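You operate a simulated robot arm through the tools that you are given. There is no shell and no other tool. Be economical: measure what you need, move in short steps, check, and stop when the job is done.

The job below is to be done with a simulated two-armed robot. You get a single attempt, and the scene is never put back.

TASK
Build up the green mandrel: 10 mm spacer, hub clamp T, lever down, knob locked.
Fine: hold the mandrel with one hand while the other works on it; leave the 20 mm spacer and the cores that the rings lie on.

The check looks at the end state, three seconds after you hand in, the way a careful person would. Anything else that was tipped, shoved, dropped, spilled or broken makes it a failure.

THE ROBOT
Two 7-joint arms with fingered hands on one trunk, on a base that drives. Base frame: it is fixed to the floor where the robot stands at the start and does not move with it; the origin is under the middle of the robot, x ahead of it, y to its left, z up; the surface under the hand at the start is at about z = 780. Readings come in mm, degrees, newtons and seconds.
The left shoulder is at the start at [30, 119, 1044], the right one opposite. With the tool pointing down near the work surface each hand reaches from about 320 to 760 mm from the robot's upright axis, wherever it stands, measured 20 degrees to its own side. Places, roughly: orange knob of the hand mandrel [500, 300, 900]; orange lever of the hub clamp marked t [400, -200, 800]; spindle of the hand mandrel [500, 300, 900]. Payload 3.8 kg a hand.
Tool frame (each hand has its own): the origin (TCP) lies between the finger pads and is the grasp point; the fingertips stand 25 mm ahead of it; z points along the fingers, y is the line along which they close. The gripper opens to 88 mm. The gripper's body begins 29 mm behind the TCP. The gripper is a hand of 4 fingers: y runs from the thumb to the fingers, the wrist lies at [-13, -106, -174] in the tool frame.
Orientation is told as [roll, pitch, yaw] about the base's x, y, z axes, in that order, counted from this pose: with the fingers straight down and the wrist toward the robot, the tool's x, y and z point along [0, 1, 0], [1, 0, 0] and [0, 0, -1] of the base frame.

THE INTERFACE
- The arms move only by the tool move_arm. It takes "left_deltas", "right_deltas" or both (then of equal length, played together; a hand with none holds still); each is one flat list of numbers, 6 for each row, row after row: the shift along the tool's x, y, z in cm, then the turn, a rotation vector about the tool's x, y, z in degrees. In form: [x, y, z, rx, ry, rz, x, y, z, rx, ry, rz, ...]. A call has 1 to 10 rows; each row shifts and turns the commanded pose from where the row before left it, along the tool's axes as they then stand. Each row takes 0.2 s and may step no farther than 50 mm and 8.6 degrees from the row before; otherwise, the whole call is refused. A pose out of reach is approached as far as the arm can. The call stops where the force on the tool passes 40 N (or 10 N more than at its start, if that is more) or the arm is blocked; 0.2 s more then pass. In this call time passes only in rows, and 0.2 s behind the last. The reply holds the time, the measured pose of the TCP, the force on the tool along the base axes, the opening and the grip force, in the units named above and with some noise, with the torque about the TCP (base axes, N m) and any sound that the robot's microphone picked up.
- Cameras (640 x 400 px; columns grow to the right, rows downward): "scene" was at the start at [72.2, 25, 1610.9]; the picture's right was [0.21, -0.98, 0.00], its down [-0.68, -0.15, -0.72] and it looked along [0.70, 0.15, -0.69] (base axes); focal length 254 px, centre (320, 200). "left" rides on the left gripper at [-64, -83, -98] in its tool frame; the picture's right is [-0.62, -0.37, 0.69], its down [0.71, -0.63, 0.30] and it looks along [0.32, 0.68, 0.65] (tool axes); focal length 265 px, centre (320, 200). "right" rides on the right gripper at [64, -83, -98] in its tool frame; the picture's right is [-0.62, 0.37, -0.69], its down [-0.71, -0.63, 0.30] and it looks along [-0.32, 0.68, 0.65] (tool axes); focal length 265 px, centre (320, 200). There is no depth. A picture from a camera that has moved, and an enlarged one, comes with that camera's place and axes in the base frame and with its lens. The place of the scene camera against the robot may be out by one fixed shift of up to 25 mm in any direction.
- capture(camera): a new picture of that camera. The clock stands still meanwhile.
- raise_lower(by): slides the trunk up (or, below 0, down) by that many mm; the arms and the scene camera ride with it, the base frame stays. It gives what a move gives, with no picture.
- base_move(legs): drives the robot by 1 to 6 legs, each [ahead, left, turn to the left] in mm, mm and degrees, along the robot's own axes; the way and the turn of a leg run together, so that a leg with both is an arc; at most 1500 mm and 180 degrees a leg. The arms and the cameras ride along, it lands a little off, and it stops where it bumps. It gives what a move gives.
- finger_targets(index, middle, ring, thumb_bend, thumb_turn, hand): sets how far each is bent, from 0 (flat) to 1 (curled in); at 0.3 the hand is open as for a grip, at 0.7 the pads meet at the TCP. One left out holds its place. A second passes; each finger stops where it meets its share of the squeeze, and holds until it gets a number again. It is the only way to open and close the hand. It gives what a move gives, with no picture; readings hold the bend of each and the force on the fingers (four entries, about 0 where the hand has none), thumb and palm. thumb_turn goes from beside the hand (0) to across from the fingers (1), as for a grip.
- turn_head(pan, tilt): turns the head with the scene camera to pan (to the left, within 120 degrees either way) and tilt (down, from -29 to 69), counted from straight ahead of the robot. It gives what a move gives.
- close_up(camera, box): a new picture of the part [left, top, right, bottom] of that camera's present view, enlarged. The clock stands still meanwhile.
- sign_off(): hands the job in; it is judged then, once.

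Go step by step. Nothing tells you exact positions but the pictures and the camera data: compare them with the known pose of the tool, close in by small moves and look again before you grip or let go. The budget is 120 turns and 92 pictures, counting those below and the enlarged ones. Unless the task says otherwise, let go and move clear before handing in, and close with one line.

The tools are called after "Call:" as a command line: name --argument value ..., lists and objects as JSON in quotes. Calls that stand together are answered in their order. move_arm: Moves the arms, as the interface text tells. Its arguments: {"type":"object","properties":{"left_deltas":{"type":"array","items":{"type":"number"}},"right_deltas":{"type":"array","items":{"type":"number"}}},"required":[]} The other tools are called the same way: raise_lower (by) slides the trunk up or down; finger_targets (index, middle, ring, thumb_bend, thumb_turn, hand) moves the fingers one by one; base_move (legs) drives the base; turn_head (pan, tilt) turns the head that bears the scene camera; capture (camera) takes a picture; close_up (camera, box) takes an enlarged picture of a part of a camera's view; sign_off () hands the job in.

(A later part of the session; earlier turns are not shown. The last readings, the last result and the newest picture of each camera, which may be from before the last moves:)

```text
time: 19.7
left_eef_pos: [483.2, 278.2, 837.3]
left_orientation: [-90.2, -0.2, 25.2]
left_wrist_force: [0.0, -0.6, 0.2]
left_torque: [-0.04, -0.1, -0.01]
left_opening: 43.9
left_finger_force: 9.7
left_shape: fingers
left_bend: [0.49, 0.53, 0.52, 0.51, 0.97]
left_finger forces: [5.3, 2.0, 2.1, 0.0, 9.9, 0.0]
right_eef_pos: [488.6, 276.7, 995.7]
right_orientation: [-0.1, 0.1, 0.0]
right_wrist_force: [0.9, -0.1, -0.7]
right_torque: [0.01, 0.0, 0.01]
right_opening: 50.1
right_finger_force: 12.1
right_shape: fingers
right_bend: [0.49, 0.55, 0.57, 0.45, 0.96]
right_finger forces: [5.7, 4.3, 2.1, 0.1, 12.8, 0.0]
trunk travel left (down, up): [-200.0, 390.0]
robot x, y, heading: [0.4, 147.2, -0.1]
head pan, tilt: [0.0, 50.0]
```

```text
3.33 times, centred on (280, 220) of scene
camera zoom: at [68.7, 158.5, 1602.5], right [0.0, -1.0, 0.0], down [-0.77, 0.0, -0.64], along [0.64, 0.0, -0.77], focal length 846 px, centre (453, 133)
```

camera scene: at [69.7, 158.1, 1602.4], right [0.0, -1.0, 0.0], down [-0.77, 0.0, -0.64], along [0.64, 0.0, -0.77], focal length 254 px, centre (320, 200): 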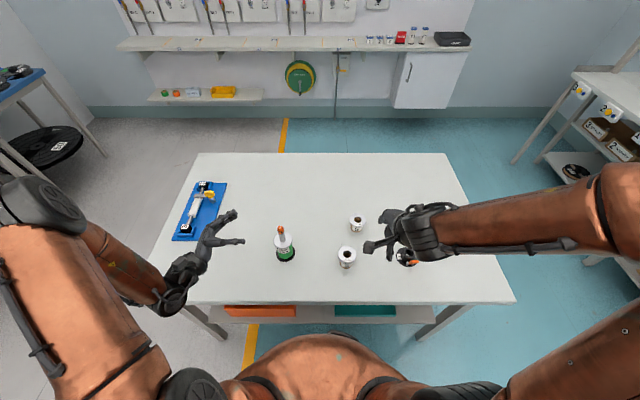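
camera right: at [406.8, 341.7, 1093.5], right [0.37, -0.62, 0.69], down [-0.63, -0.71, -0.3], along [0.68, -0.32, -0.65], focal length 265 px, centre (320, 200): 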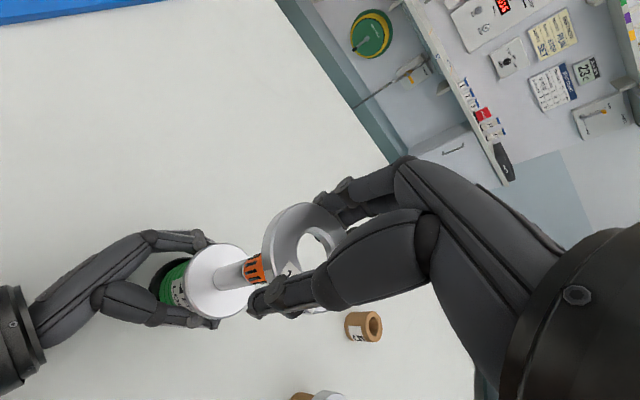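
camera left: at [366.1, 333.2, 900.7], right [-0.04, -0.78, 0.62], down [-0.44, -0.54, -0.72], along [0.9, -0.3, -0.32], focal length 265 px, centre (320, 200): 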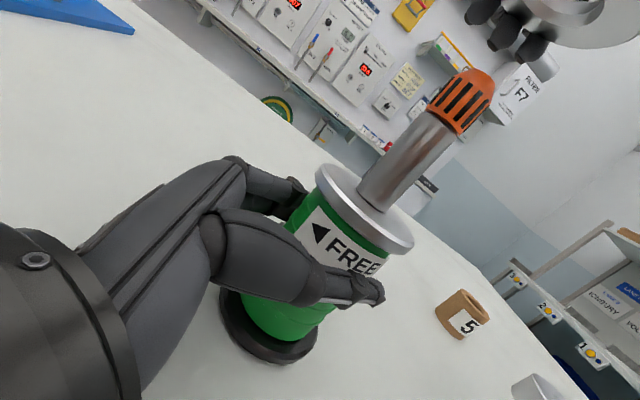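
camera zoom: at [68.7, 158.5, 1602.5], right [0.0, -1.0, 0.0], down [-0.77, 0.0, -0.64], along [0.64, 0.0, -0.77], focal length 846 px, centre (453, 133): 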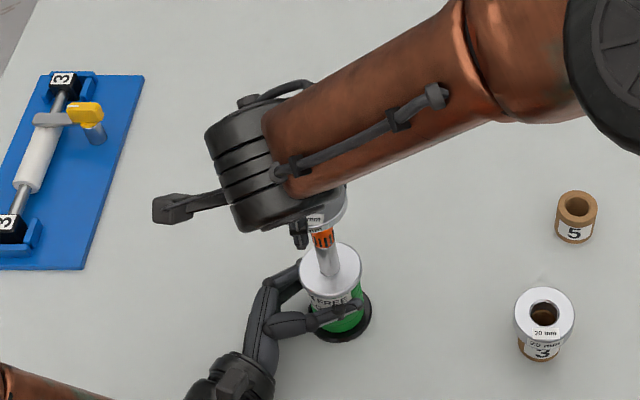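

The spacer is above the knob. I'll lower it to just above the knob top and check the alignment in enlarged views from both hands.

Call:
move_arm --right_deltas '[0, 0, 1.4, 0, 0, 0, 0, 0, 1.4, 0, 0, 0]'

Call:
close_up --camera "left" --box '[320, 0, 640, 240]'

Call:
close_up --camera "right" --box '[140, 190, 360, 340]'

```text
time: 20.3
left_eef_pos: [483.3, 278.5, 836.8]
left_orientation: [-90.1, -0.2, 25.1]
left_wrist_force: [-0.3, 0.0, 0.8]
left_torque: [-0.02, -0.08, 0.0]
left_opening: 43.9
left_finger_force: 9.7
left_shape: fingers
left_bend: [0.49, 0.53, 0.52, 0.51, 0.97]
left_finger forces: [5.4, 1.9, 2.3, 0.0, 10.0, 0.0]
right_eef_pos: [488.9, 274.6, 966.3]
right_orientation: [-0.1, 0.1, 0.1]
right_wrist_force: [-0.6, 0.0, 0.3]
right_torque: [-0.01, -0.02, -0.02]
right_opening: 50.3
right_finger_force: 12.3
right_shape: fingers
right_bend: [0.49, 0.55, 0.57, 0.45, 0.96]
right_finger forces: [5.7, 4.3, 2.1, 0.0, 12.7, 0.0]
trunk travel left (down, up): [-200.0, 390.0]
robot x, y, heading: [2.8, 146.4, 0.1]
head pan, tilt: [0.0, 50.0]
```

```text
1.67 times, centred on (480, 120) of left
camera zoom: at [366.3, 332.6, 900.8], right [-0.04, -0.78, 0.62], down [-0.44, -0.54, -0.72], along [0.9, -0.3, -0.32], focal length 442 px, centre (53, 333)
```

zoom: 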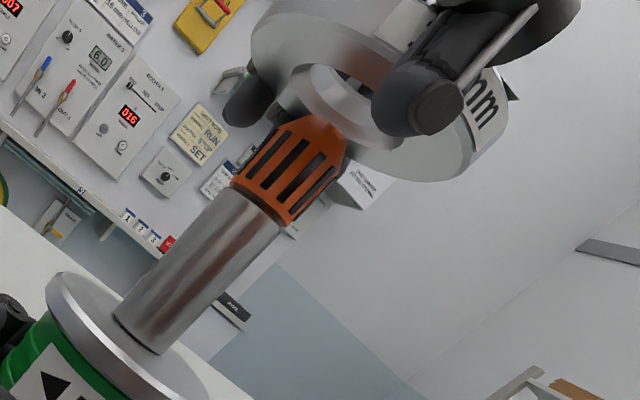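

```text
2.67 times, centred on (250, 265) of right
camera zoom: at [406.8, 340.6, 1064.3], right [0.37, -0.62, 0.69], down [-0.63, -0.72, -0.3], along [0.68, -0.32, -0.65], focal length 708 px, centre (507, 27)
```

zoom: 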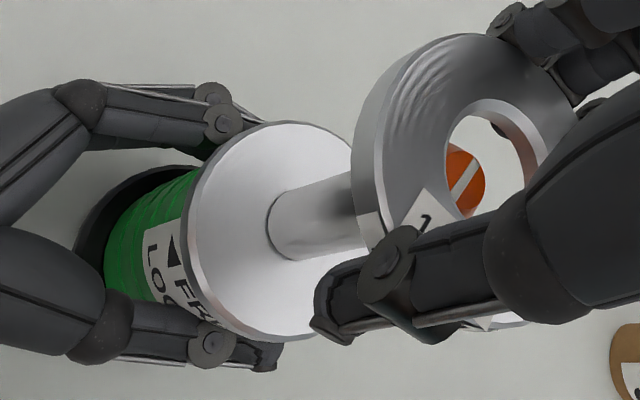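

The knob top sits right under the bore, and the two views suggest the ring wants about 2–3 mm more in x. I'll nudge it and lower until the domed knob just enters.

Call:
move_arm --right_deltas '[0, 0.25, 0.5, 0, 0, 0, 0, 0, 0.7, 0, 0, 0]'

Call:
close_up --camera "left" --box '[400, 0, 600, 140]'

Call:
close_up --camera "right" --box '[220, 190, 380, 300]'

```text
time: 20.9
left_eef_pos: [483.1, 279.7, 837.0]
left_orientation: [-90.2, -0.1, 25.1]
left_wrist_force: [-0.8, -0.4, 0.4]
left_torque: [0.0, -0.06, -0.02]
left_opening: 43.8
left_finger_force: 10.0
left_shape: fingers
left_bend: [0.49, 0.53, 0.52, 0.51, 0.97]
left_finger forces: [5.4, 2.0, 2.4, 0.0, 10.0, 0.1]
right_eef_pos: [490.9, 275.6, 956.2]
right_orientation: [0.0, 0.0, 0.1]
right_wrist_force: [-0.5, -0.6, 0.5]
right_torque: [0.01, -0.03, -0.03]
right_opening: 50.2
right_finger_force: 12.9
right_shape: fingers
right_bend: [0.49, 0.55, 0.57, 0.45, 0.96]
right_finger forces: [5.8, 4.4, 2.0, 0.1, 12.9, 0.0]
trunk travel left (down, up): [-200.0, 390.0]
robot x, y, heading: [-4.7, 149.0, 0.2]
head pan, tilt: [0.0, 50.0]
```

```text
2.86 times, centred on (500, 70) of left
camera zoom: at [366.3, 332.7, 900.8], right [-0.04, -0.78, 0.62], down [-0.44, -0.54, -0.72], along [0.9, -0.3, -0.32], focal length 758 px, centre (-194, 571)
```

zoom: 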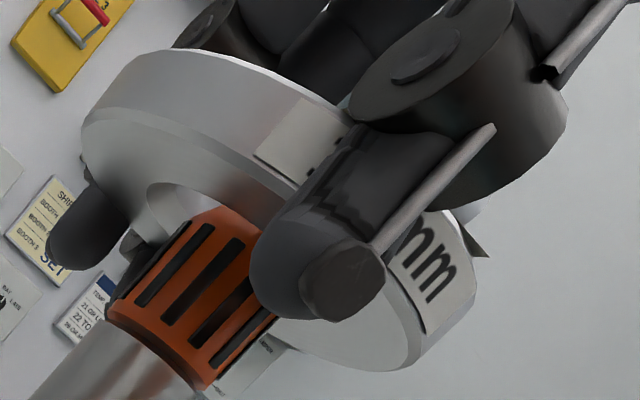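

```text
3.64 times, centred on (300, 245) of right
camera zoom: at [409.3, 340.8, 1052.8], right [0.37, -0.62, 0.69], down [-0.63, -0.72, -0.3], along [0.68, -0.32, -0.65], focal length 965 px, centre (393, 36)
```

zoom: 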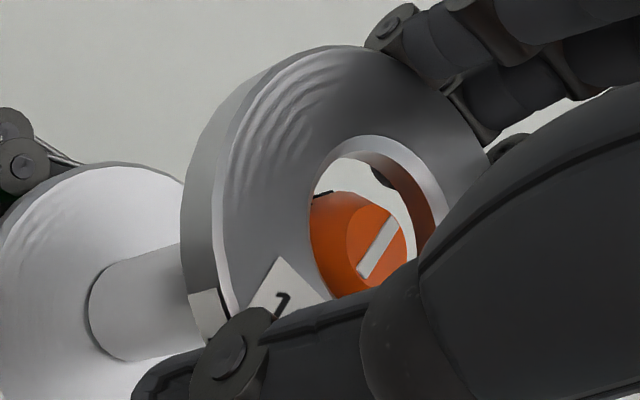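

The knob is inside the bore with clearance visible in both views. I'll go down in short steps and watch the force.

Call:
move_arm --right_deltas '[0, 0, 0.6, 0, 0, 0, 0, 0, 0.6, 0, 0, 0]'

Call:
move_arm --right_deltas '[0, 0, 0.6, 0, 0, 0]'

Call:
close_up --camera "left" --box '[360, 0, 600, 170]'

Call:
close_up --camera "right" --box '[220, 190, 380, 300]'

```text
time: 21.5
left_eef_pos: [483.0, 279.2, 836.7]
left_orientation: [-90.2, -0.2, 25.2]
left_wrist_force: [-0.6, 0.8, -0.1]
left_torque: [0.02, -0.06, 0.0]
left_opening: 43.6
left_finger_force: 9.7
left_shape: fingers
left_bend: [0.49, 0.53, 0.52, 0.51, 0.97]
left_finger forces: [5.4, 2.0, 2.4, 0.0, 10.0, 0.0]
right_eef_pos: [492.7, 275.9, 943.2]
right_orientation: [0.0, 0.0, 0.2]
right_wrist_force: [-1.2, 0.2, -0.2]
right_torque: [0.02, 0.0, 0.02]
right_opening: 49.8
right_finger_force: 12.5
right_shape: fingers
right_bend: [0.49, 0.55, 0.57, 0.45, 0.96]
right_finger forces: [5.7, 4.2, 2.1, 0.1, 12.8, 0.0]
trunk travel left (down, up): [-200.0, 390.0]
robot x, y, heading: [-2.8, 151.9, 0.4]
head pan, tilt: [0.0, 50.0]
```

```text
time: 21.9
left_eef_pos: [483.8, 277.8, 838.5]
left_orientation: [-90.1, -0.2, 25.1]
left_wrist_force: [-0.4, 0.2, -0.6]
left_torque: [0.03, -0.07, 0.02]
left_opening: 43.9
left_finger_force: 10.0
left_shape: fingers
left_bend: [0.49, 0.53, 0.52, 0.51, 0.97]
left_finger forces: [5.4, 2.0, 2.3, 0.0, 10.0, 0.1]
right_eef_pos: [491.5, 277.4, 936.3]
right_orientation: [0.1, -0.1, 0.1]
right_wrist_force: [0.6, -0.2, -1.3]
right_torque: [0.02, -0.03, 0.01]
right_opening: 50.0
right_finger_force: 12.5
right_shape: fingers
right_bend: [0.49, 0.55, 0.57, 0.45, 0.96]
right_finger forces: [5.8, 4.2, 2.1, 0.0, 12.9, 0.1]
trunk travel left (down, up): [-200.0, 390.0]
robot x, y, heading: [0.5, 148.4, -0.2]
head pan, tilt: [0.0, 50.0]
```

```text
2.35 times, centred on (480, 85) of left
camera zoom: at [366.3, 332.6, 900.8], right [-0.04, -0.78, 0.62], down [-0.44, -0.54, -0.72], along [0.9, -0.3, -0.32], focal length 624 px, centre (-56, 471)
```

zoom: 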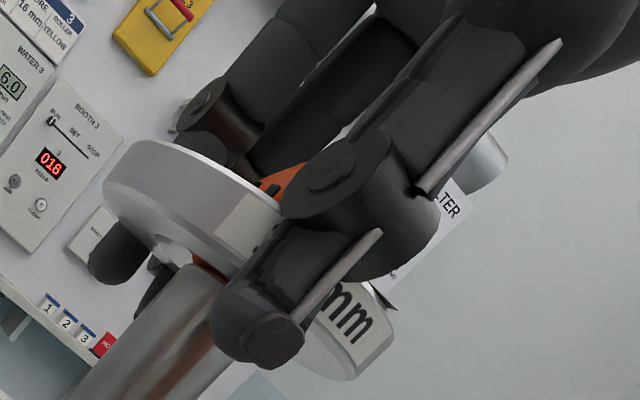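

```text
3.64 times, centred on (300, 245) of right
camera zoom: at [409.5, 341.0, 1034.6], right [0.37, -0.62, 0.69], down [-0.63, -0.72, -0.3], along [0.68, -0.32, -0.65], focal length 965 px, centre (393, 36)
```

zoom: 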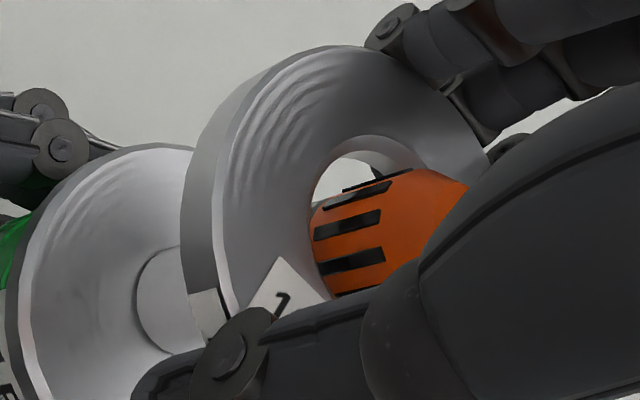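

The knob has passed through without force. I'll shift 1 mm in -y and go down another 15 mm.

Call:
move_arm --right_deltas '[-0.1, 0, 0.5, 0, 0, 0, 0, 0, 0.5, 0, 0, 0, 0, 0, 0.5, 0, 0, 0]'

Call:
capture --camera "left"

Call:
close_up --camera "right" --box '[180, 150, 400, 300]'

```text
time: 22.7
left_eef_pos: [483.3, 277.9, 837.7]
left_orientation: [-90.1, -0.2, 25.1]
left_wrist_force: [-1.0, 0.6, -1.2]
left_torque: [0.01, -0.08, 0.01]
left_opening: 43.7
left_finger_force: 9.7
left_shape: fingers
left_bend: [0.49, 0.53, 0.52, 0.51, 0.97]
left_finger forces: [5.4, 2.0, 2.3, 0.1, 9.9, 0.1]
right_eef_pos: [490.8, 274.7, 921.8]
right_orientation: [0.0, 0.0, 0.1]
right_wrist_force: [-0.4, 0.2, -1.0]
right_torque: [0.0, -0.01, 0.01]
right_opening: 50.1
right_finger_force: 12.8
right_shape: fingers
right_bend: [0.49, 0.55, 0.57, 0.45, 0.96]
right_finger forces: [5.8, 4.2, 2.1, 0.0, 12.8, 0.1]
trunk travel left (down, up): [-200.0, 390.0]
robot x, y, heading: [-0.0, 152.1, 0.2]
head pan, tilt: [0.0, 50.0]
```

```text
51 pictures are left
camera left: at [366.3, 332.6, 900.8], right [-0.04, -0.78, 0.62], down [-0.44, -0.54, -0.72], along [0.9, -0.3, -0.32], focal length 265 px, centre (320, 200)
```

left: 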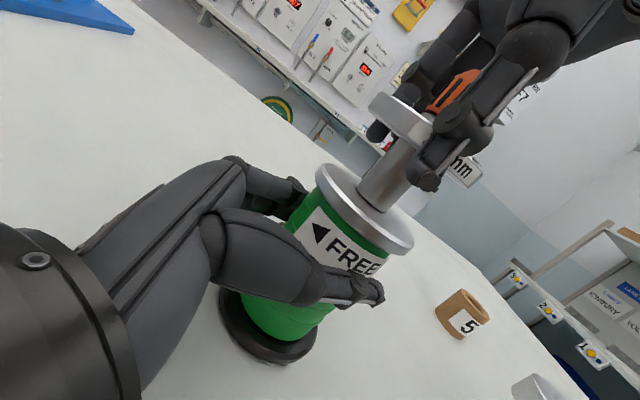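

```text
2.67 times, centred on (290, 225) of right
camera zoom: at [409.5, 339.5, 1019.7], right [0.37, -0.62, 0.69], down [-0.63, -0.72, -0.3], along [0.68, -0.32, -0.65], focal length 708 px, centre (400, 133)
```

zoom: 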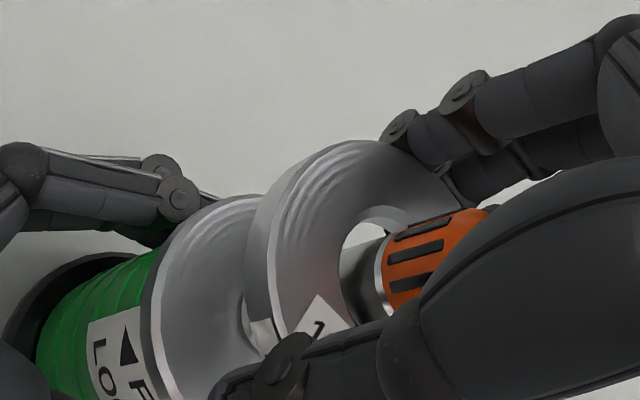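

There's still room above the knob. I'll lower 10 mm more in small steps.

Call:
move_arm --right_deltas '[0, 0, 0.5, 0, 0, 0, 0, 0, 0.5, 0, 0, 0]'

Call:
close_up --camera "left" --box '[300, 20, 560, 260]'

Call:
close_up --camera "right" --box '[180, 150, 400, 300]'

```text
time: 23.3
left_eef_pos: [483.1, 278.8, 838.1]
left_orientation: [-90.1, -0.2, 25.0]
left_wrist_force: [-0.1, -0.1, 0.3]
left_torque: [0.02, -0.05, 0.01]
left_opening: 43.7
left_finger_force: 9.4
left_shape: fingers
left_bend: [0.49, 0.53, 0.52, 0.51, 0.97]
left_finger forces: [5.4, 2.1, 2.2, 0.0, 10.0, 0.1]
right_eef_pos: [491.1, 274.1, 912.0]
right_orientation: [0.1, 0.0, 0.1]
right_wrist_force: [0.3, -0.2, -0.9]
right_torque: [0.0, -0.04, 0.03]
right_opening: 50.2
right_finger_force: 12.2
right_shape: fingers
right_bend: [0.49, 0.55, 0.57, 0.45, 0.96]
right_finger forces: [5.7, 4.2, 2.0, 0.1, 12.8, 0.1]
trunk travel left (down, up): [-200.0, 390.0]
robot x, y, heading: [0.1, 152.4, -0.1]
head pan, tilt: [0.0, 50.0]
```

```text
1.67 times, centred on (430, 140) of left
camera zoom: at [366.3, 332.6, 900.8], right [-0.04, -0.78, 0.62], down [-0.44, -0.54, -0.72], along [0.9, -0.3, -0.32], focal length 442 px, centre (137, 300)
```

zoom: 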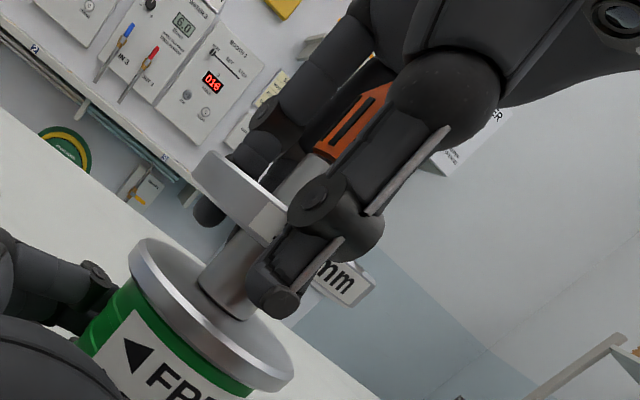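

```text
2.67 times, centred on (290, 225) of right
camera zoom: at [409.7, 339.8, 1009.5], right [0.37, -0.62, 0.69], down [-0.63, -0.71, -0.3], along [0.68, -0.32, -0.65], focal length 708 px, centre (400, 133)
```

zoom: 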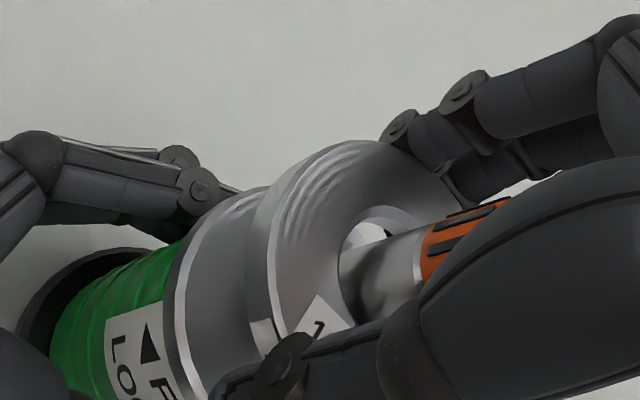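

Call:
move_arm --right_deltas '[0, 0, 0.4, 0, 0, 0, 0, 0, 0.4, 0, 0, 0]'

Call:
close_up --camera "left" --box '[300, 20, 560, 260]'

```text
time: 23.9
left_eef_pos: [484.0, 278.1, 837.6]
left_orientation: [-90.1, -0.2, 25.0]
left_wrist_force: [1.1, 0.5, -0.9]
left_torque: [-0.01, -0.04, 0.01]
left_opening: 43.7
left_finger_force: 10.1
left_shape: fingers
left_bend: [0.49, 0.53, 0.52, 0.51, 0.97]
left_finger forces: [5.4, 2.0, 2.4, 0.0, 10.0, 0.0]
right_eef_pos: [491.5, 273.7, 905.0]
right_orientation: [0.0, 0.0, 0.1]
right_wrist_force: [0.6, -0.5, -1.3]
right_torque: [-0.03, -0.01, 0.01]
right_opening: 50.1
right_finger_force: 12.1
right_shape: fingers
right_bend: [0.49, 0.55, 0.57, 0.45, 0.96]
right_finger forces: [5.6, 4.2, 2.0, 0.0, 12.8, 0.0]
trunk travel left (down, up): [-200.0, 390.0]
robot x, y, heading: [0.3, 151.6, 0.2]
head pan, tilt: [0.0, 50.0]
```

```text
1.67 times, centred on (430, 140) of left
camera zoom: at [366.3, 332.6, 900.8], right [-0.04, -0.78, 0.62], down [-0.44, -0.54, -0.72], along [0.9, -0.3, -0.32], focal length 442 px, centre (137, 300)
```

zoom: 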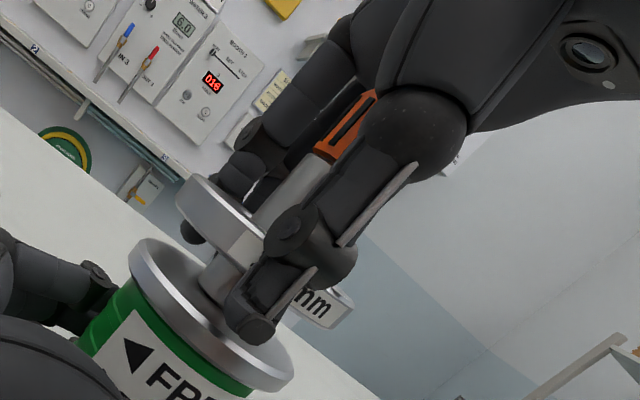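

The ring is now only about 8 mm above the flange. I'll release it so it settles on the flange.

Call:
finger_targets --hand "right" --index 0.32 --middle 0.32 --ring 0.32 --thumb_bend 0.32

Call:
close_up --camera "left" --box '[300, 20, 560, 260]'

```text
time: 24.9
left_eef_pos: [484.1, 279.4, 837.0]
left_orientation: [-90.1, -0.2, 25.1]
left_wrist_force: [0.2, 0.0, 0.8]
left_torque: [0.03, -0.08, 0.02]
left_opening: 43.8
left_finger_force: 9.9
left_shape: fingers
left_bend: [0.49, 0.53, 0.52, 0.51, 0.97]
left_finger forces: [5.2, 2.1, 2.5, 0.0, 9.9, 0.0]
right_eef_pos: [492.4, 274.4, 905.4]
right_orientation: [0.0, 0.0, 0.1]
right_wrist_force: [-0.7, 0.0, 0.2]
right_torque: [0.0, 0.02, -0.06]
right_opening: 80.4
right_finger_force: 0.0
right_shape: fingers
right_bend: [0.32, 0.32, 0.32, 0.32, 0.97]
right_finger forces: [0.0, 0.0, 0.0, 0.0, 0.0, 0.1]
trunk travel left (down, up): [-200.0, 390.0]
robot x, y, heading: [0.4, 149.1, 0.2]
head pan, tilt: [0.0, 50.0]
```

```text
1.67 times, centred on (430, 140) of left
camera zoom: at [366.2, 332.6, 900.8], right [-0.04, -0.78, 0.62], down [-0.44, -0.54, -0.72], along [0.9, -0.3, -0.32], focal length 442 px, centre (137, 300)
```

zoom: 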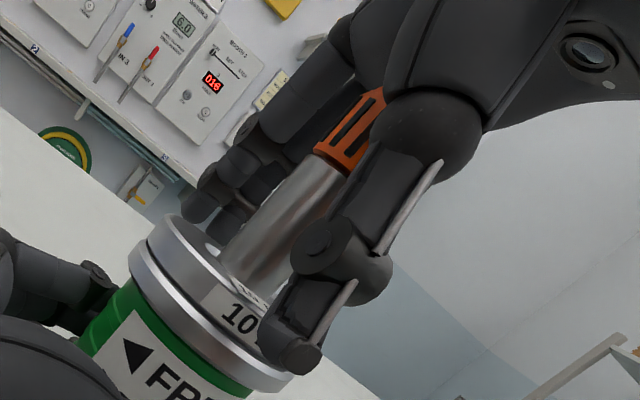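

The spacer sits flat on the flange. I'll raise the right hand clear and head for clamp T.

Call:
move_arm --right_deltas '[0, 0, -2, 0, 0, 0, 0, 0, -4, 0, 0, 0, 0, 0, -4, 0, 0, 0, 0, 0, -2, 0, 0, 0, -4.7, -0.4, 0, 0, 0, 0, -4.7, -0.4, 0, 0, 0, 0, -4.7, -0.4, 0, 0, 0, 0, -4.7, -0.4, 0, 0, 0, 0, -4.7, -0.4, 0, 0, 0, 0, -4.7, -0.4, 0, 0, 0, 0]'

Call:
move_arm --right_deltas '[-4.7, -0.4, 0.5, 0, 0, 0, -4.7, -0.4, 0.5, 0, 0, 0, -4.7, -0.4, 0.5, 0, 0, 0]'

Call:
close_up --camera "right" --box '[120, 170, 360, 320]'

Call:
close_up --camera "scene" --box '[380, 225, 440, 275]'

```text
time: 27.1
left_eef_pos: [482.9, 277.7, 837.2]
left_orientation: [-90.0, -0.3, 25.1]
left_wrist_force: [-0.4, 0.3, 0.1]
left_torque: [-0.01, -0.07, -0.01]
left_opening: 43.9
left_finger_force: 9.9
left_shape: fingers
left_bend: [0.49, 0.53, 0.52, 0.51, 0.97]
left_finger forces: [5.4, 2.1, 2.3, 0.0, 10.0, 0.0]
right_eef_pos: [466.4, -6.9, 1024.6]
right_orientation: [0.0, 0.0, 0.2]
right_wrist_force: [-0.7, -0.7, 0.0]
right_torque: [0.04, 0.02, 0.0]
right_opening: 80.4
right_finger_force: 0.1
right_shape: fingers
right_bend: [0.32, 0.32, 0.32, 0.32, 0.97]
right_finger forces: [0.1, 0.1, 0.0, 0.0, 0.1, 0.1]
trunk travel left (down, up): [-200.0, 390.0]
robot x, y, heading: [-1.0, 149.8, 0.3]
head pan, tilt: [0.0, 50.0]
```

```text
time: 27.9
left_eef_pos: [483.3, 277.4, 836.6]
left_orientation: [-90.0, -0.2, 25.1]
left_wrist_force: [-0.1, 0.5, -0.1]
left_torque: [-0.03, -0.05, -0.02]
left_opening: 43.6
left_finger_force: 9.8
left_shape: fingers
left_bend: [0.49, 0.53, 0.52, 0.51, 0.97]
left_finger forces: [5.2, 1.9, 2.2, 0.0, 10.0, 0.0]
right_eef_pos: [456.5, -149.5, 1008.8]
right_orientation: [0.1, -0.1, 0.2]
right_wrist_force: [0.2, -0.3, 0.2]
right_torque: [-0.01, 0.01, -0.01]
right_opening: 80.4
right_finger_force: 0.1
right_shape: fingers
right_bend: [0.32, 0.32, 0.32, 0.32, 0.97]
right_finger forces: [0.0, 0.0, 0.0, 0.0, 0.0, 0.1]
trunk travel left (down, up): [-200.0, 390.0]
robot x, y, heading: [2.6, 147.6, 0.1]
head pan, tilt: [0.0, 50.0]
```

```text
2.67 times, centred on (240, 245) of right
camera zoom: at [374.5, -84.6, 1106.8], right [0.37, -0.62, 0.69], down [-0.63, -0.72, -0.31], along [0.68, -0.32, -0.65], focal length 708 px, centre (533, 80)
```

zoom: 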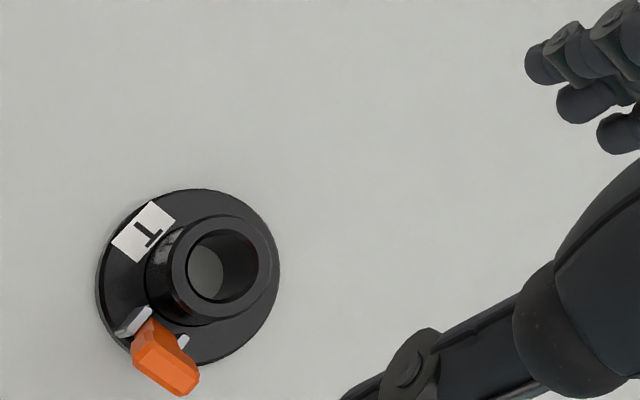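

```text
8.00 times, centred on (410, 250) of scene
camera zoom: at [68.7, 155.4, 1602.5], right [0.0, -1.0, 0.0], down [-0.77, 0.0, -0.64], along [0.64, 0.0, -0.77], focal length 2031 px, centre (-400, -200)
```

zoom: 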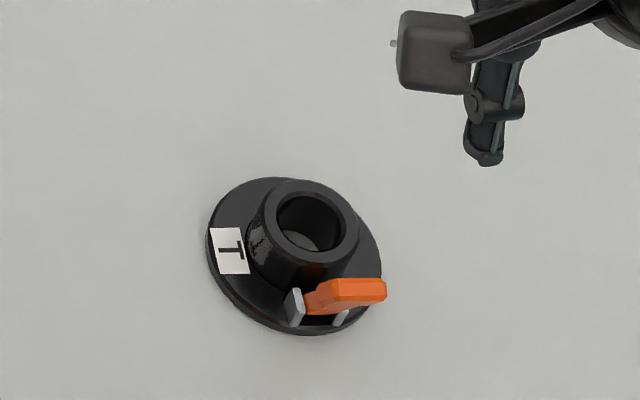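

Clamp T is centred near [474, -151], with a disc about 77 mm wide, a hub about 44 mm wide and its lever tilted up on the -x side. I'll yaw the right hand about 85° so the thumb and fingers straddle the hub along y, clear of the lever.

Call:
move_arm --right_deltas '[0, 1.75, 0, 0, 0, -8.5, 0, 0, 0, 0, 0, -8.5, 0, 0, 0, 0, 0, -8.5, 0, 0, 0, 0, 0, -8.5, 0, 0, 0, 0, 0, -8.5, 0, 0, 0, 0, 0, -8.5, 0, 0, 0, 0, 0, -8.5, 0, 0, 0, 0, 0, -8.5, 0, 0, 0, 0, 0, -8.5, 0, 0, 0, 0, 0, -8.5]'

Call:
capture --camera "right"

Call:
capture --camera "scene"

```text
time: 30.1
left_eef_pos: [483.2, 277.7, 837.4]
left_orientation: [-90.1, -0.2, 25.1]
left_wrist_force: [-0.4, 0.6, -0.8]
left_torque: [-0.01, -0.08, -0.02]
left_opening: 44.0
left_finger_force: 9.8
left_shape: fingers
left_bend: [0.49, 0.53, 0.52, 0.51, 0.97]
left_finger forces: [5.2, 2.1, 2.2, 0.0, 10.0, 0.1]
right_eef_pos: [474.5, -147.6, 1009.6]
right_orientation: [0.0, 0.1, 85.2]
right_wrist_force: [0.0, -0.5, -0.7]
right_torque: [0.03, 0.0, -0.02]
right_opening: 80.1
right_finger_force: 0.0
right_shape: fingers
right_bend: [0.32, 0.32, 0.32, 0.32, 0.97]
right_finger forces: [0.0, 0.0, 0.0, 0.0, 0.0, 0.0]
trunk travel left (down, up): [-200.0, 390.0]
robot x, y, heading: [-2.4, 146.4, -0.1]
head pan, tilt: [0.0, 50.0]
```

```text
43 pictures are left
camera right: at [404.0, -225.6, 1106.9], right [0.65, 0.32, 0.69], down [0.66, -0.69, -0.3], along [0.38, 0.65, -0.65], focal length 265 px, centre (320, 200)
```

right: 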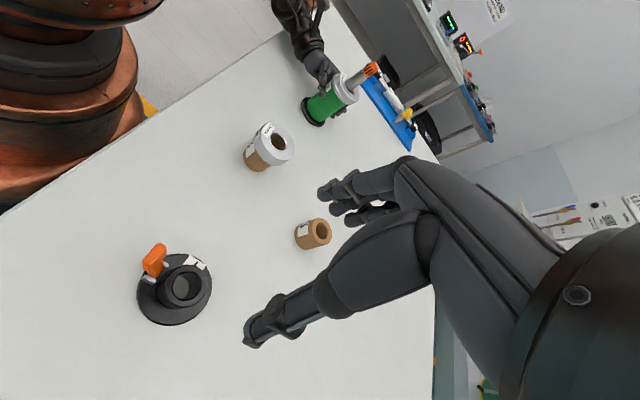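

```text
42 pictures are left
camera scene: at [69.3, 157.2, 1602.5], right [0.0, -1.0, 0.0], down [-0.77, 0.0, -0.64], along [0.64, 0.0, -0.77], focal length 254 px, centre (320, 200)
```

scene: 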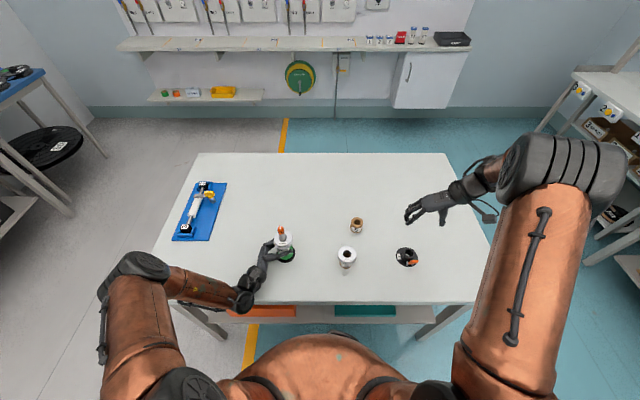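

The hub centre from both headings averages [475, -154]. I'll adjust and lower to about 50 mm above grasp height.

Call:
move_arm --right_deltas '[-0.1, -0.63, 3.5, 0, 0, 0, 0, 0, 3.5, 0, 0, 0, 0, 0, 3.5, 0, 0, 0, 0, 0, 3, 0, 0, 0]'

Call:
capture --camera "right"

Call:
close_up --camera "scene" --box '[360, 200, 480, 290]'

```text
time: 31.1
left_eef_pos: [483.9, 278.4, 838.4]
left_orientation: [-90.1, -0.3, 25.2]
left_wrist_force: [0.7, 0.3, 0.9]
left_torque: [0.01, -0.05, 0.02]
left_opening: 43.7
left_finger_force: 10.0
left_shape: fingers
left_bend: [0.49, 0.53, 0.52, 0.51, 0.97]
left_finger forces: [5.3, 2.0, 2.1, 0.0, 9.9, 0.1]
right_eef_pos: [473.4, -156.5, 873.8]
right_orientation: [0.0, -0.1, 85.2]
right_wrist_force: [-0.8, -0.6, 0.8]
right_torque: [0.01, 0.0, 0.02]
right_opening: 80.3
right_finger_force: 0.1
right_shape: fingers
right_bend: [0.32, 0.32, 0.32, 0.32, 0.97]
right_finger forces: [0.0, 0.0, 0.0, 0.0, 0.0, 0.0]
trunk travel left (down, up): [-200.0, 390.0]
robot x, y, heading: [0.1, 150.5, -0.1]
head pan, tilt: [0.0, 50.0]
```

```text
41 pictures are left
camera right: at [404.0, -232.4, 971.2], right [0.65, 0.31, 0.69], down [0.66, -0.69, -0.3], along [0.38, 0.65, -0.65], focal length 265 px, centre (320, 200)
```

right: 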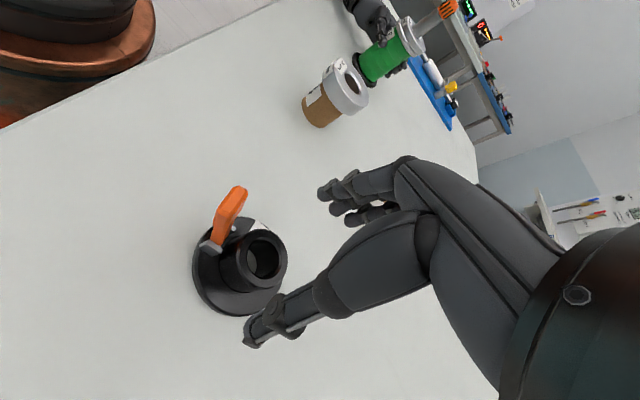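

```text
4.44 times, centred on (420, 245) of scene
camera zoom: at [69.2, 157.0, 1602.5], right [0.0, -1.0, 0.0], down [-0.77, 0.0, -0.64], along [0.64, 0.0, -0.77], focal length 1128 px, centre (-124, 0)
```

zoom: 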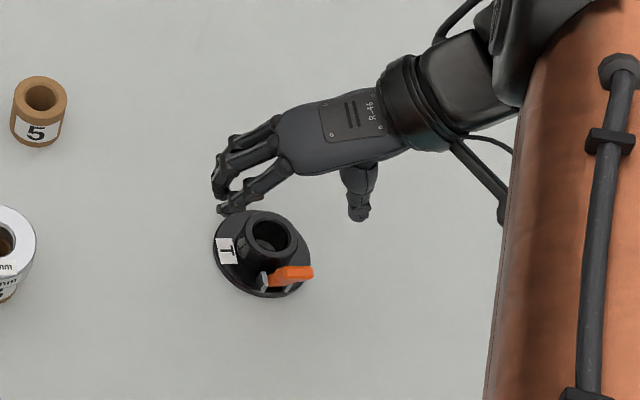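

Hub top is near z = 815, centred at about [473, -154]. I'll lower most of the way and look before closing.

Call:
move_arm --right_deltas '[0, 0.25, 1.5, 0, 0, 0, 0, 0, 1.5, 0, 0, 0, 0, 0, 1.4, 0, 0, 0]'

Call:
close_up --camera "right" --box '[200, 130, 440, 360]'

Call:
close_up --camera "scene" --box '[370, 220, 450, 280]'

```text
time: 31.9
left_eef_pos: [482.7, 277.8, 837.7]
left_orientation: [-90.1, -0.2, 25.2]
left_wrist_force: [-0.7, -0.4, 0.6]
left_torque: [-0.01, -0.04, 0.0]
left_opening: 44.0
left_finger_force: 9.9
left_shape: fingers
left_bend: [0.49, 0.53, 0.52, 0.51, 0.97]
left_finger forces: [5.3, 2.0, 2.2, 0.0, 9.9, 0.0]
right_eef_pos: [474.3, -153.4, 831.8]
right_orientation: [0.0, -0.1, 85.1]
right_wrist_force: [-0.1, 0.1, -1.3]
right_torque: [0.05, 0.01, 0.02]
right_opening: 80.2
right_finger_force: 0.0
right_shape: fingers
right_bend: [0.32, 0.32, 0.32, 0.32, 0.97]
right_finger forces: [0.1, 0.0, 0.1, 0.1, 0.0, 0.1]
trunk travel left (down, up): [-200.0, 390.0]
robot x, y, heading: [2.0, 148.6, 0.2]
head pan, tilt: [0.0, 50.0]
```

```text
1.74 times, centred on (320, 245) of right
camera zoom: at [404.5, -229.7, 928.1], right [0.65, 0.31, 0.69], down [0.66, -0.69, -0.3], along [0.38, 0.65, -0.65], focal length 462 px, centre (320, 122)
```

zoom: 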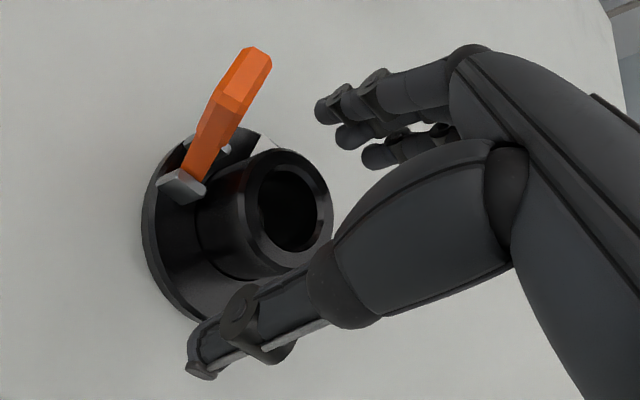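

```text
6.67 times, centred on (410, 250) of scene
camera zoom: at [69.1, 157.0, 1602.5], right [0.0, -1.0, 0.0], down [-0.77, 0.0, -0.64], along [0.64, 0.0, -0.77], focal length 1692 px, centre (-280, -133)
```

zoom: 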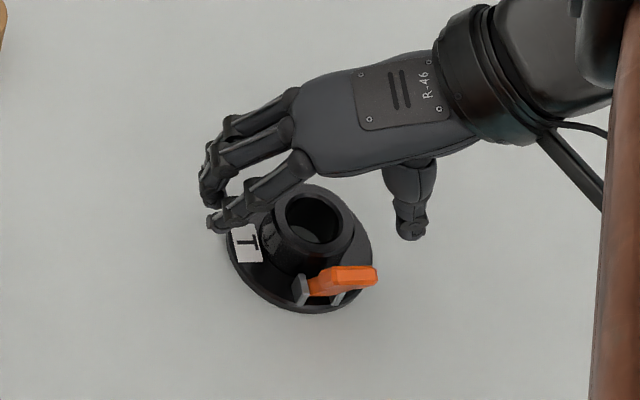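

The hub is centred under the grasp. I'll go down the last 10 mm and close on the hub.

Call:
move_arm --right_deltas '[0.2, 0, 0.5, 0, 0, 0, 0, 0, 0.5, 0, 0, 0]'

Call:
finger_targets --hand "right" --index 0.46 --middle 0.46 --ring 0.46 --thumb_bend 0.46

Call:
close_up --camera "right" --box '[200, 130, 440, 360]'

Call:
close_up --camera "scene" --box '[370, 220, 450, 280]'

```text
time: 32.5
left_eef_pos: [483.7, 277.3, 837.8]
left_orientation: [-90.2, -0.3, 25.1]
left_wrist_force: [0.6, -0.4, -0.2]
left_torque: [0.02, -0.06, 0.0]
left_opening: 43.7
left_finger_force: 9.8
left_shape: fingers
left_bend: [0.49, 0.53, 0.52, 0.51, 0.97]
left_finger forces: [5.3, 1.9, 2.2, 0.1, 9.8, 0.0]
right_eef_pos: [472.9, -151.7, 820.9]
right_orientation: [0.0, 0.0, 85.2]
right_wrist_force: [-0.3, 0.1, 0.5]
right_torque: [-0.01, 0.0, -0.01]
right_opening: 80.2
right_finger_force: 0.0
right_shape: fingers
right_bend: [0.32, 0.32, 0.32, 0.32, 0.97]
right_finger forces: [0.1, 0.0, 0.1, 0.0, 0.0, 0.0]
trunk travel left (down, up): [-200.0, 390.0]
robot x, y, heading: [-3.3, 150.1, -0.0]
head pan, tilt: [0.0, 50.0]
```

```text
time: 33.5
left_eef_pos: [483.7, 278.6, 837.7]
left_orientation: [-90.1, -0.2, 25.1]
left_wrist_force: [-0.1, 0.6, -0.7]
left_torque: [-0.02, -0.09, 0.0]
left_opening: 44.0
left_finger_force: 9.7
left_shape: fingers
left_bend: [0.49, 0.53, 0.52, 0.51, 0.97]
left_finger forces: [5.3, 1.9, 2.3, 0.0, 9.9, 0.1]
right_eef_pos: [472.9, -152.7, 821.7]
right_orientation: [-0.1, 0.0, 85.1]
right_wrist_force: [-0.7, -0.3, 0.0]
right_torque: [-0.01, -0.02, 0.01]
right_opening: 50.9
right_finger_force: 0.1
right_shape: fingers
right_bend: [0.46, 0.46, 0.46, 0.46, 0.97]
right_finger forces: [0.0, 0.0, 0.0, 0.1, 0.0, 0.0]
trunk travel left (down, up): [-200.0, 390.0]
robot x, y, heading: [1.7, 148.9, 0.1]
head pan, tilt: [0.0, 50.0]
```

```text
1.74 times, centred on (320, 245) of right
camera zoom: at [402.5, -229.4, 918.4], right [0.65, 0.31, 0.69], down [0.66, -0.69, -0.3], along [0.38, 0.65, -0.65], focal length 462 px, centre (320, 122)
```

zoom: 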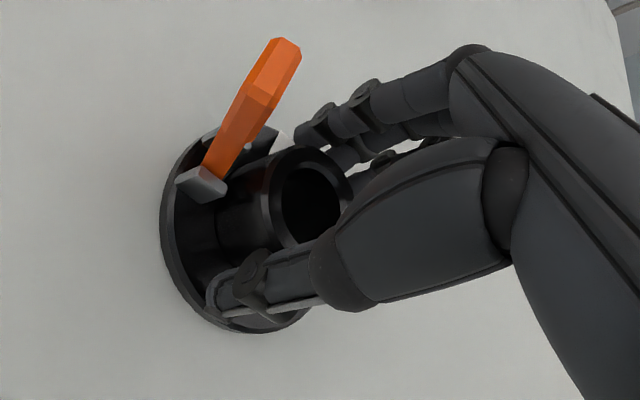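

```text
6.67 times, centred on (410, 250) of scene
camera zoom: at [69.1, 157.1, 1602.5], right [0.0, -1.0, 0.0], down [-0.77, 0.0, -0.64], along [0.64, 0.0, -0.77], focal length 1692 px, centre (-280, -133)
```

zoom: 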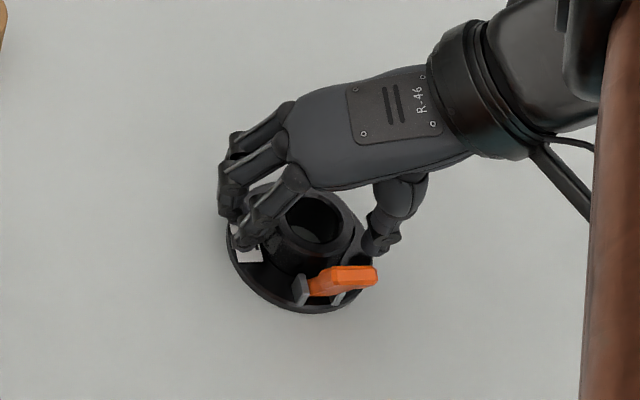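

Call:
finger_targets --hand "right" --index 0.58 --middle 0.6 --ring 0.6 --thumb_bend 0.6

Call:
close_up --camera "right" --box '[200, 130, 440, 360]'

Call:
close_up --camera "scene" --box '[370, 220, 450, 280]'

```text
time: 34.5
left_eef_pos: [483.9, 276.7, 838.6]
left_orientation: [-90.1, -0.2, 25.1]
left_wrist_force: [-0.5, 0.0, 1.3]
left_torque: [-0.02, -0.06, 0.0]
left_opening: 43.8
left_finger_force: 9.7
left_shape: fingers
left_bend: [0.49, 0.53, 0.52, 0.51, 0.97]
left_finger forces: [5.2, 2.0, 2.2, 0.1, 9.9, 0.0]
right_eef_pos: [473.1, -152.3, 821.3]
right_orientation: [-0.1, 0.0, 85.1]
right_wrist_force: [0.4, 0.5, 0.7]
right_torque: [0.03, -0.01, 0.0]
right_opening: 34.1
right_finger_force: 5.2
right_shape: fingers
right_bend: [0.54, 0.56, 0.6, 0.54, 0.97]
right_finger forces: [1.6, 3.3, 0.0, 0.1, 4.7, 0.0]
trunk travel left (down, up): [-200.0, 390.0]
robot x, y, heading: [0.3, 152.5, 0.2]
head pan, tilt: [0.0, 50.0]
```

```text
1.74 times, centred on (320, 245) of right
camera zoom: at [402.6, -229.3, 918.4], right [0.65, 0.31, 0.69], down [0.66, -0.69, -0.3], along [0.38, 0.65, -0.65], focal length 462 px, centre (320, 122)
```

zoom: 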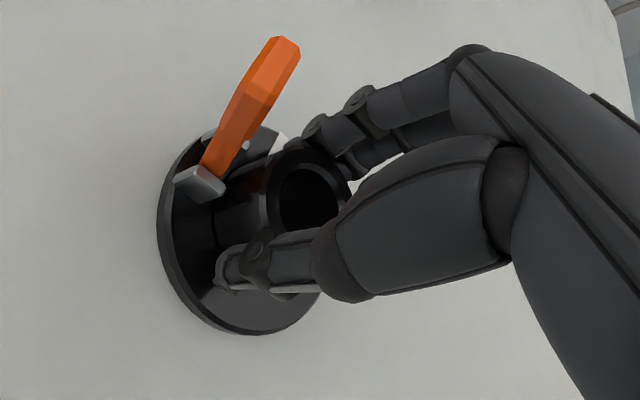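

```text
6.67 times, centred on (410, 250) of scene
camera zoom: at [69.1, 157.2, 1602.5], right [0.0, -1.0, 0.0], down [-0.77, 0.0, -0.64], along [0.64, 0.0, -0.77], focal length 1692 px, centre (-280, -133)
```

zoom: 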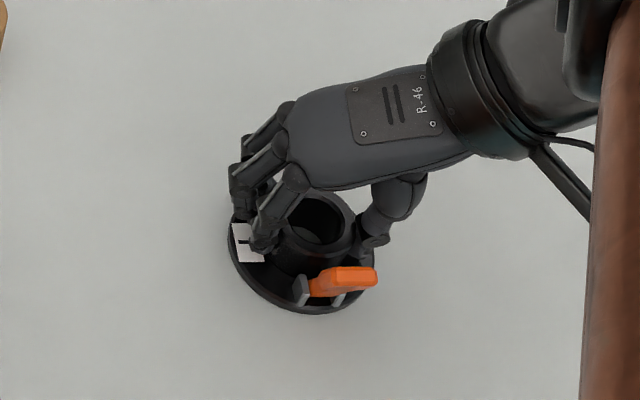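

Call:
finger_targets --hand "right" --index 0.68 --middle 0.68 --ring 0.7 --thumb_bend 0.7

Call:
move_arm --right_deltas '[0, 0, -1, 0, 0, 0, 0, 0, -1, 0, 0, 0, 0, 0, -1, 0, 0, 0]'

Call:
close_up --camera "right" --box '[200, 130, 440, 360]'

Call:
close_up --camera "scene" --box '[370, 210, 450, 270]'

```text
time: 35.5
left_eef_pos: [482.3, 278.3, 837.8]
left_orientation: [-90.1, -0.2, 25.2]
left_wrist_force: [-0.2, -0.7, -0.6]
left_torque: [0.0, -0.09, -0.01]
left_opening: 43.6
left_finger_force: 9.8
left_shape: fingers
left_bend: [0.49, 0.53, 0.52, 0.51, 0.97]
left_finger forces: [5.3, 2.0, 2.3, 0.0, 9.9, 0.1]
right_eef_pos: [472.1, -152.5, 820.8]
right_orientation: [0.1, 0.0, 85.1]
right_wrist_force: [0.2, -0.5, -0.7]
right_torque: [0.06, -0.03, -0.06]
right_opening: 32.4
right_finger_force: 12.7
right_shape: fingers
right_bend: [0.58, 0.6, 0.69, 0.53, 0.96]
right_finger forces: [5.8, 6.0, 0.6, 0.1, 11.9, 0.0]
trunk travel left (down, up): [-200.0, 390.0]
robot x, y, heading: [2.2, 151.3, 0.2]
head pan, tilt: [0.0, 50.0]
```

```text
time: 36.3
left_eef_pos: [482.9, 278.4, 837.5]
left_orientation: [-90.2, -0.2, 25.1]
left_wrist_force: [0.3, 0.4, 0.6]
left_torque: [0.04, -0.04, 0.01]
left_opening: 44.0
left_finger_force: 9.8
left_shape: fingers
left_bend: [0.49, 0.53, 0.52, 0.51, 0.97]
left_finger forces: [5.2, 2.1, 2.2, 0.1, 9.9, 0.1]
right_eef_pos: [472.4, -152.4, 850.6]
right_orientation: [0.0, 0.0, 85.1]
right_wrist_force: [-0.2, -0.3, -1.3]
right_torque: [0.01, -0.04, 0.04]
right_opening: 32.5
right_finger_force: 12.1
right_shape: fingers
right_bend: [0.58, 0.6, 0.69, 0.53, 0.96]
right_finger forces: [5.6, 5.8, 0.7, 0.0, 12.0, 0.1]
trunk travel left (down, up): [-200.0, 390.0]
robot x, y, heading: [-2.8, 148.8, 0.2]
head pan, tilt: [0.0, 50.0]
```

```text
1.74 times, centred on (320, 245) of right
camera zoom: at [402.0, -229.2, 948.0], right [0.65, 0.31, 0.69], down [0.66, -0.69, -0.3], along [0.38, 0.65, -0.65], focal length 462 px, centre (320, 122)
```

zoom: 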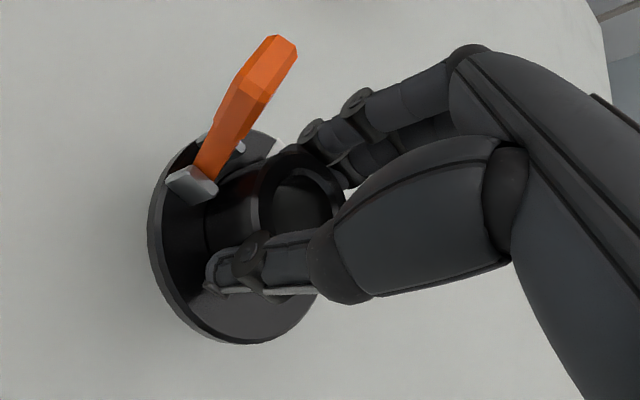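

```text
6.67 times, centred on (410, 240) of scene
camera zoom: at [69.1, 157.2, 1602.5], right [0.0, -1.0, 0.0], down [-0.77, 0.0, -0.64], along [0.64, 0.0, -0.77], focal length 1692 px, centre (-280, -67)
```

zoom: 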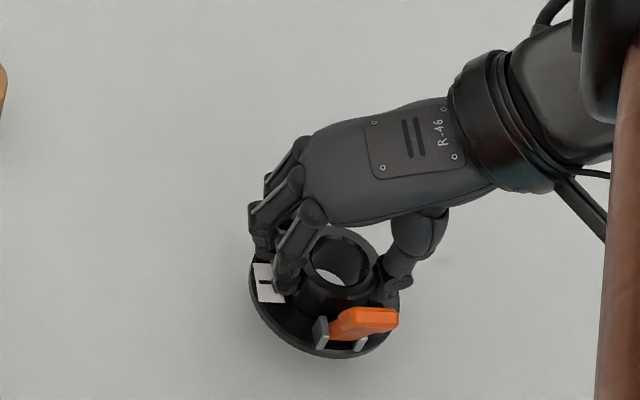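

Clamp T is lifted nearly level. I'll raise it well clear and carry it across to above the mandrel.

Call:
move_arm --right_deltas '[0, 0, -4, 0, 0, 0, 0, 0, -4, 0, 0, 0, 0, 0, -4, 0, 0, 0, 0, 0, -4, 0, 0, 0, 0.185, 4.7, 0, 0, 0, 0, 0.185, 4.7, 0, 0, 0, 0, 0.185, 4.7, 0, 0, 0, 0, 0.185, 4.7, 0, 0, 0, 0, 0.185, 4.7, 0, 0, 0, 0, 0.185, 4.7, 0, 0, 0, 0]'

Call:
move_arm --right_deltas '[0.185, 4.7, 0, 0, 0, 0, 0.185, 4.7, 0, 0, 0, 0, 0.185, 4.7, 0, 0, 0, 0]'

Call:
capture --camera "right"

Call:
capture --camera "left"

```text
time: 38.5
left_eef_pos: [483.2, 278.8, 837.6]
left_orientation: [-90.2, -0.2, 25.0]
left_wrist_force: [0.8, -0.5, 0.0]
left_torque: [-0.02, -0.07, -0.04]
left_opening: 43.7
left_finger_force: 10.4
left_shape: fingers
left_bend: [0.49, 0.53, 0.52, 0.51, 0.97]
left_finger forces: [5.1, 2.2, 2.3, 0.0, 9.9, 0.0]
right_eef_pos: [484.8, 130.4, 1008.3]
right_orientation: [0.0, 0.0, 85.0]
right_wrist_force: [0.0, 0.3, -2.0]
right_torque: [-0.01, 0.01, 0.03]
right_opening: 32.3
right_finger_force: 12.0
right_shape: fingers
right_bend: [0.58, 0.61, 0.69, 0.53, 0.96]
right_finger forces: [5.6, 5.7, 0.7, 0.0, 11.8, 0.0]
trunk travel left (down, up): [-200.0, 390.0]
robot x, y, heading: [-0.2, 151.6, 0.1]
head pan, tilt: [0.0, 50.0]
```

```text
time: 39.3
left_eef_pos: [484.2, 278.8, 837.0]
left_orientation: [-90.1, -0.1, 25.0]
left_wrist_force: [-0.4, -1.8, 0.3]
left_torque: [0.02, -0.09, -0.03]
left_opening: 43.7
left_finger_force: 9.4
left_shape: fingers
left_bend: [0.49, 0.53, 0.52, 0.51, 0.97]
left_finger forces: [5.1, 2.1, 2.5, 0.1, 9.8, 0.0]
right_eef_pos: [489.8, 271.6, 1011.5]
right_orientation: [0.0, 0.1, 85.0]
right_wrist_force: [-0.6, 0.2, -2.1]
right_torque: [0.01, 0.0, 0.01]
right_opening: 32.3
right_finger_force: 11.8
right_shape: fingers
right_bend: [0.58, 0.61, 0.69, 0.53, 0.95]
right_finger forces: [5.6, 5.9, 0.7, 0.0, 11.8, 0.1]
trunk travel left (down, up): [-200.0, 390.0]
robot x, y, heading: [-3.3, 149.6, -0.3]
head pan, tilt: [0.0, 50.0]
```

```text
31 pictures are left
camera right: at [420.1, 194.7, 1107.9], right [0.65, 0.31, 0.69], down [0.66, -0.69, -0.3], along [0.38, 0.65, -0.65], focal length 265 px, centre (320, 200)
```

right: 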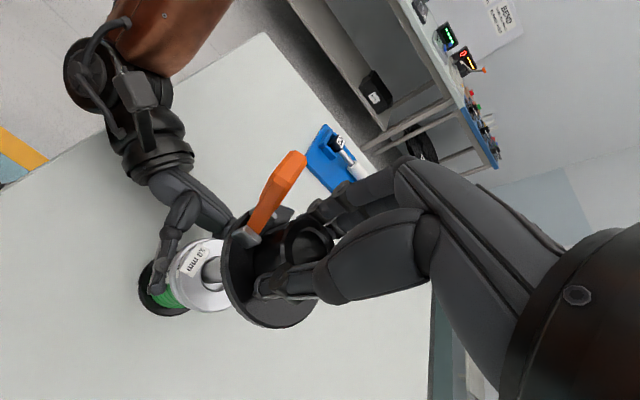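

```text
30 pictures are left
camera left: at [366.2, 333.4, 900.6], right [-0.04, -0.78, 0.62], down [-0.44, -0.54, -0.72], along [0.9, -0.3, -0.32], focal length 265 px, centre (320, 200)
```

left: 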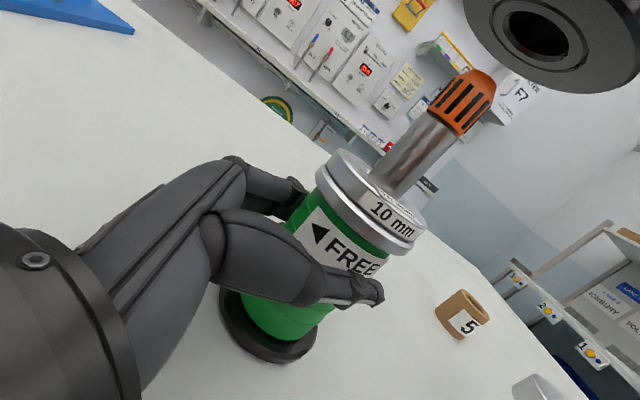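

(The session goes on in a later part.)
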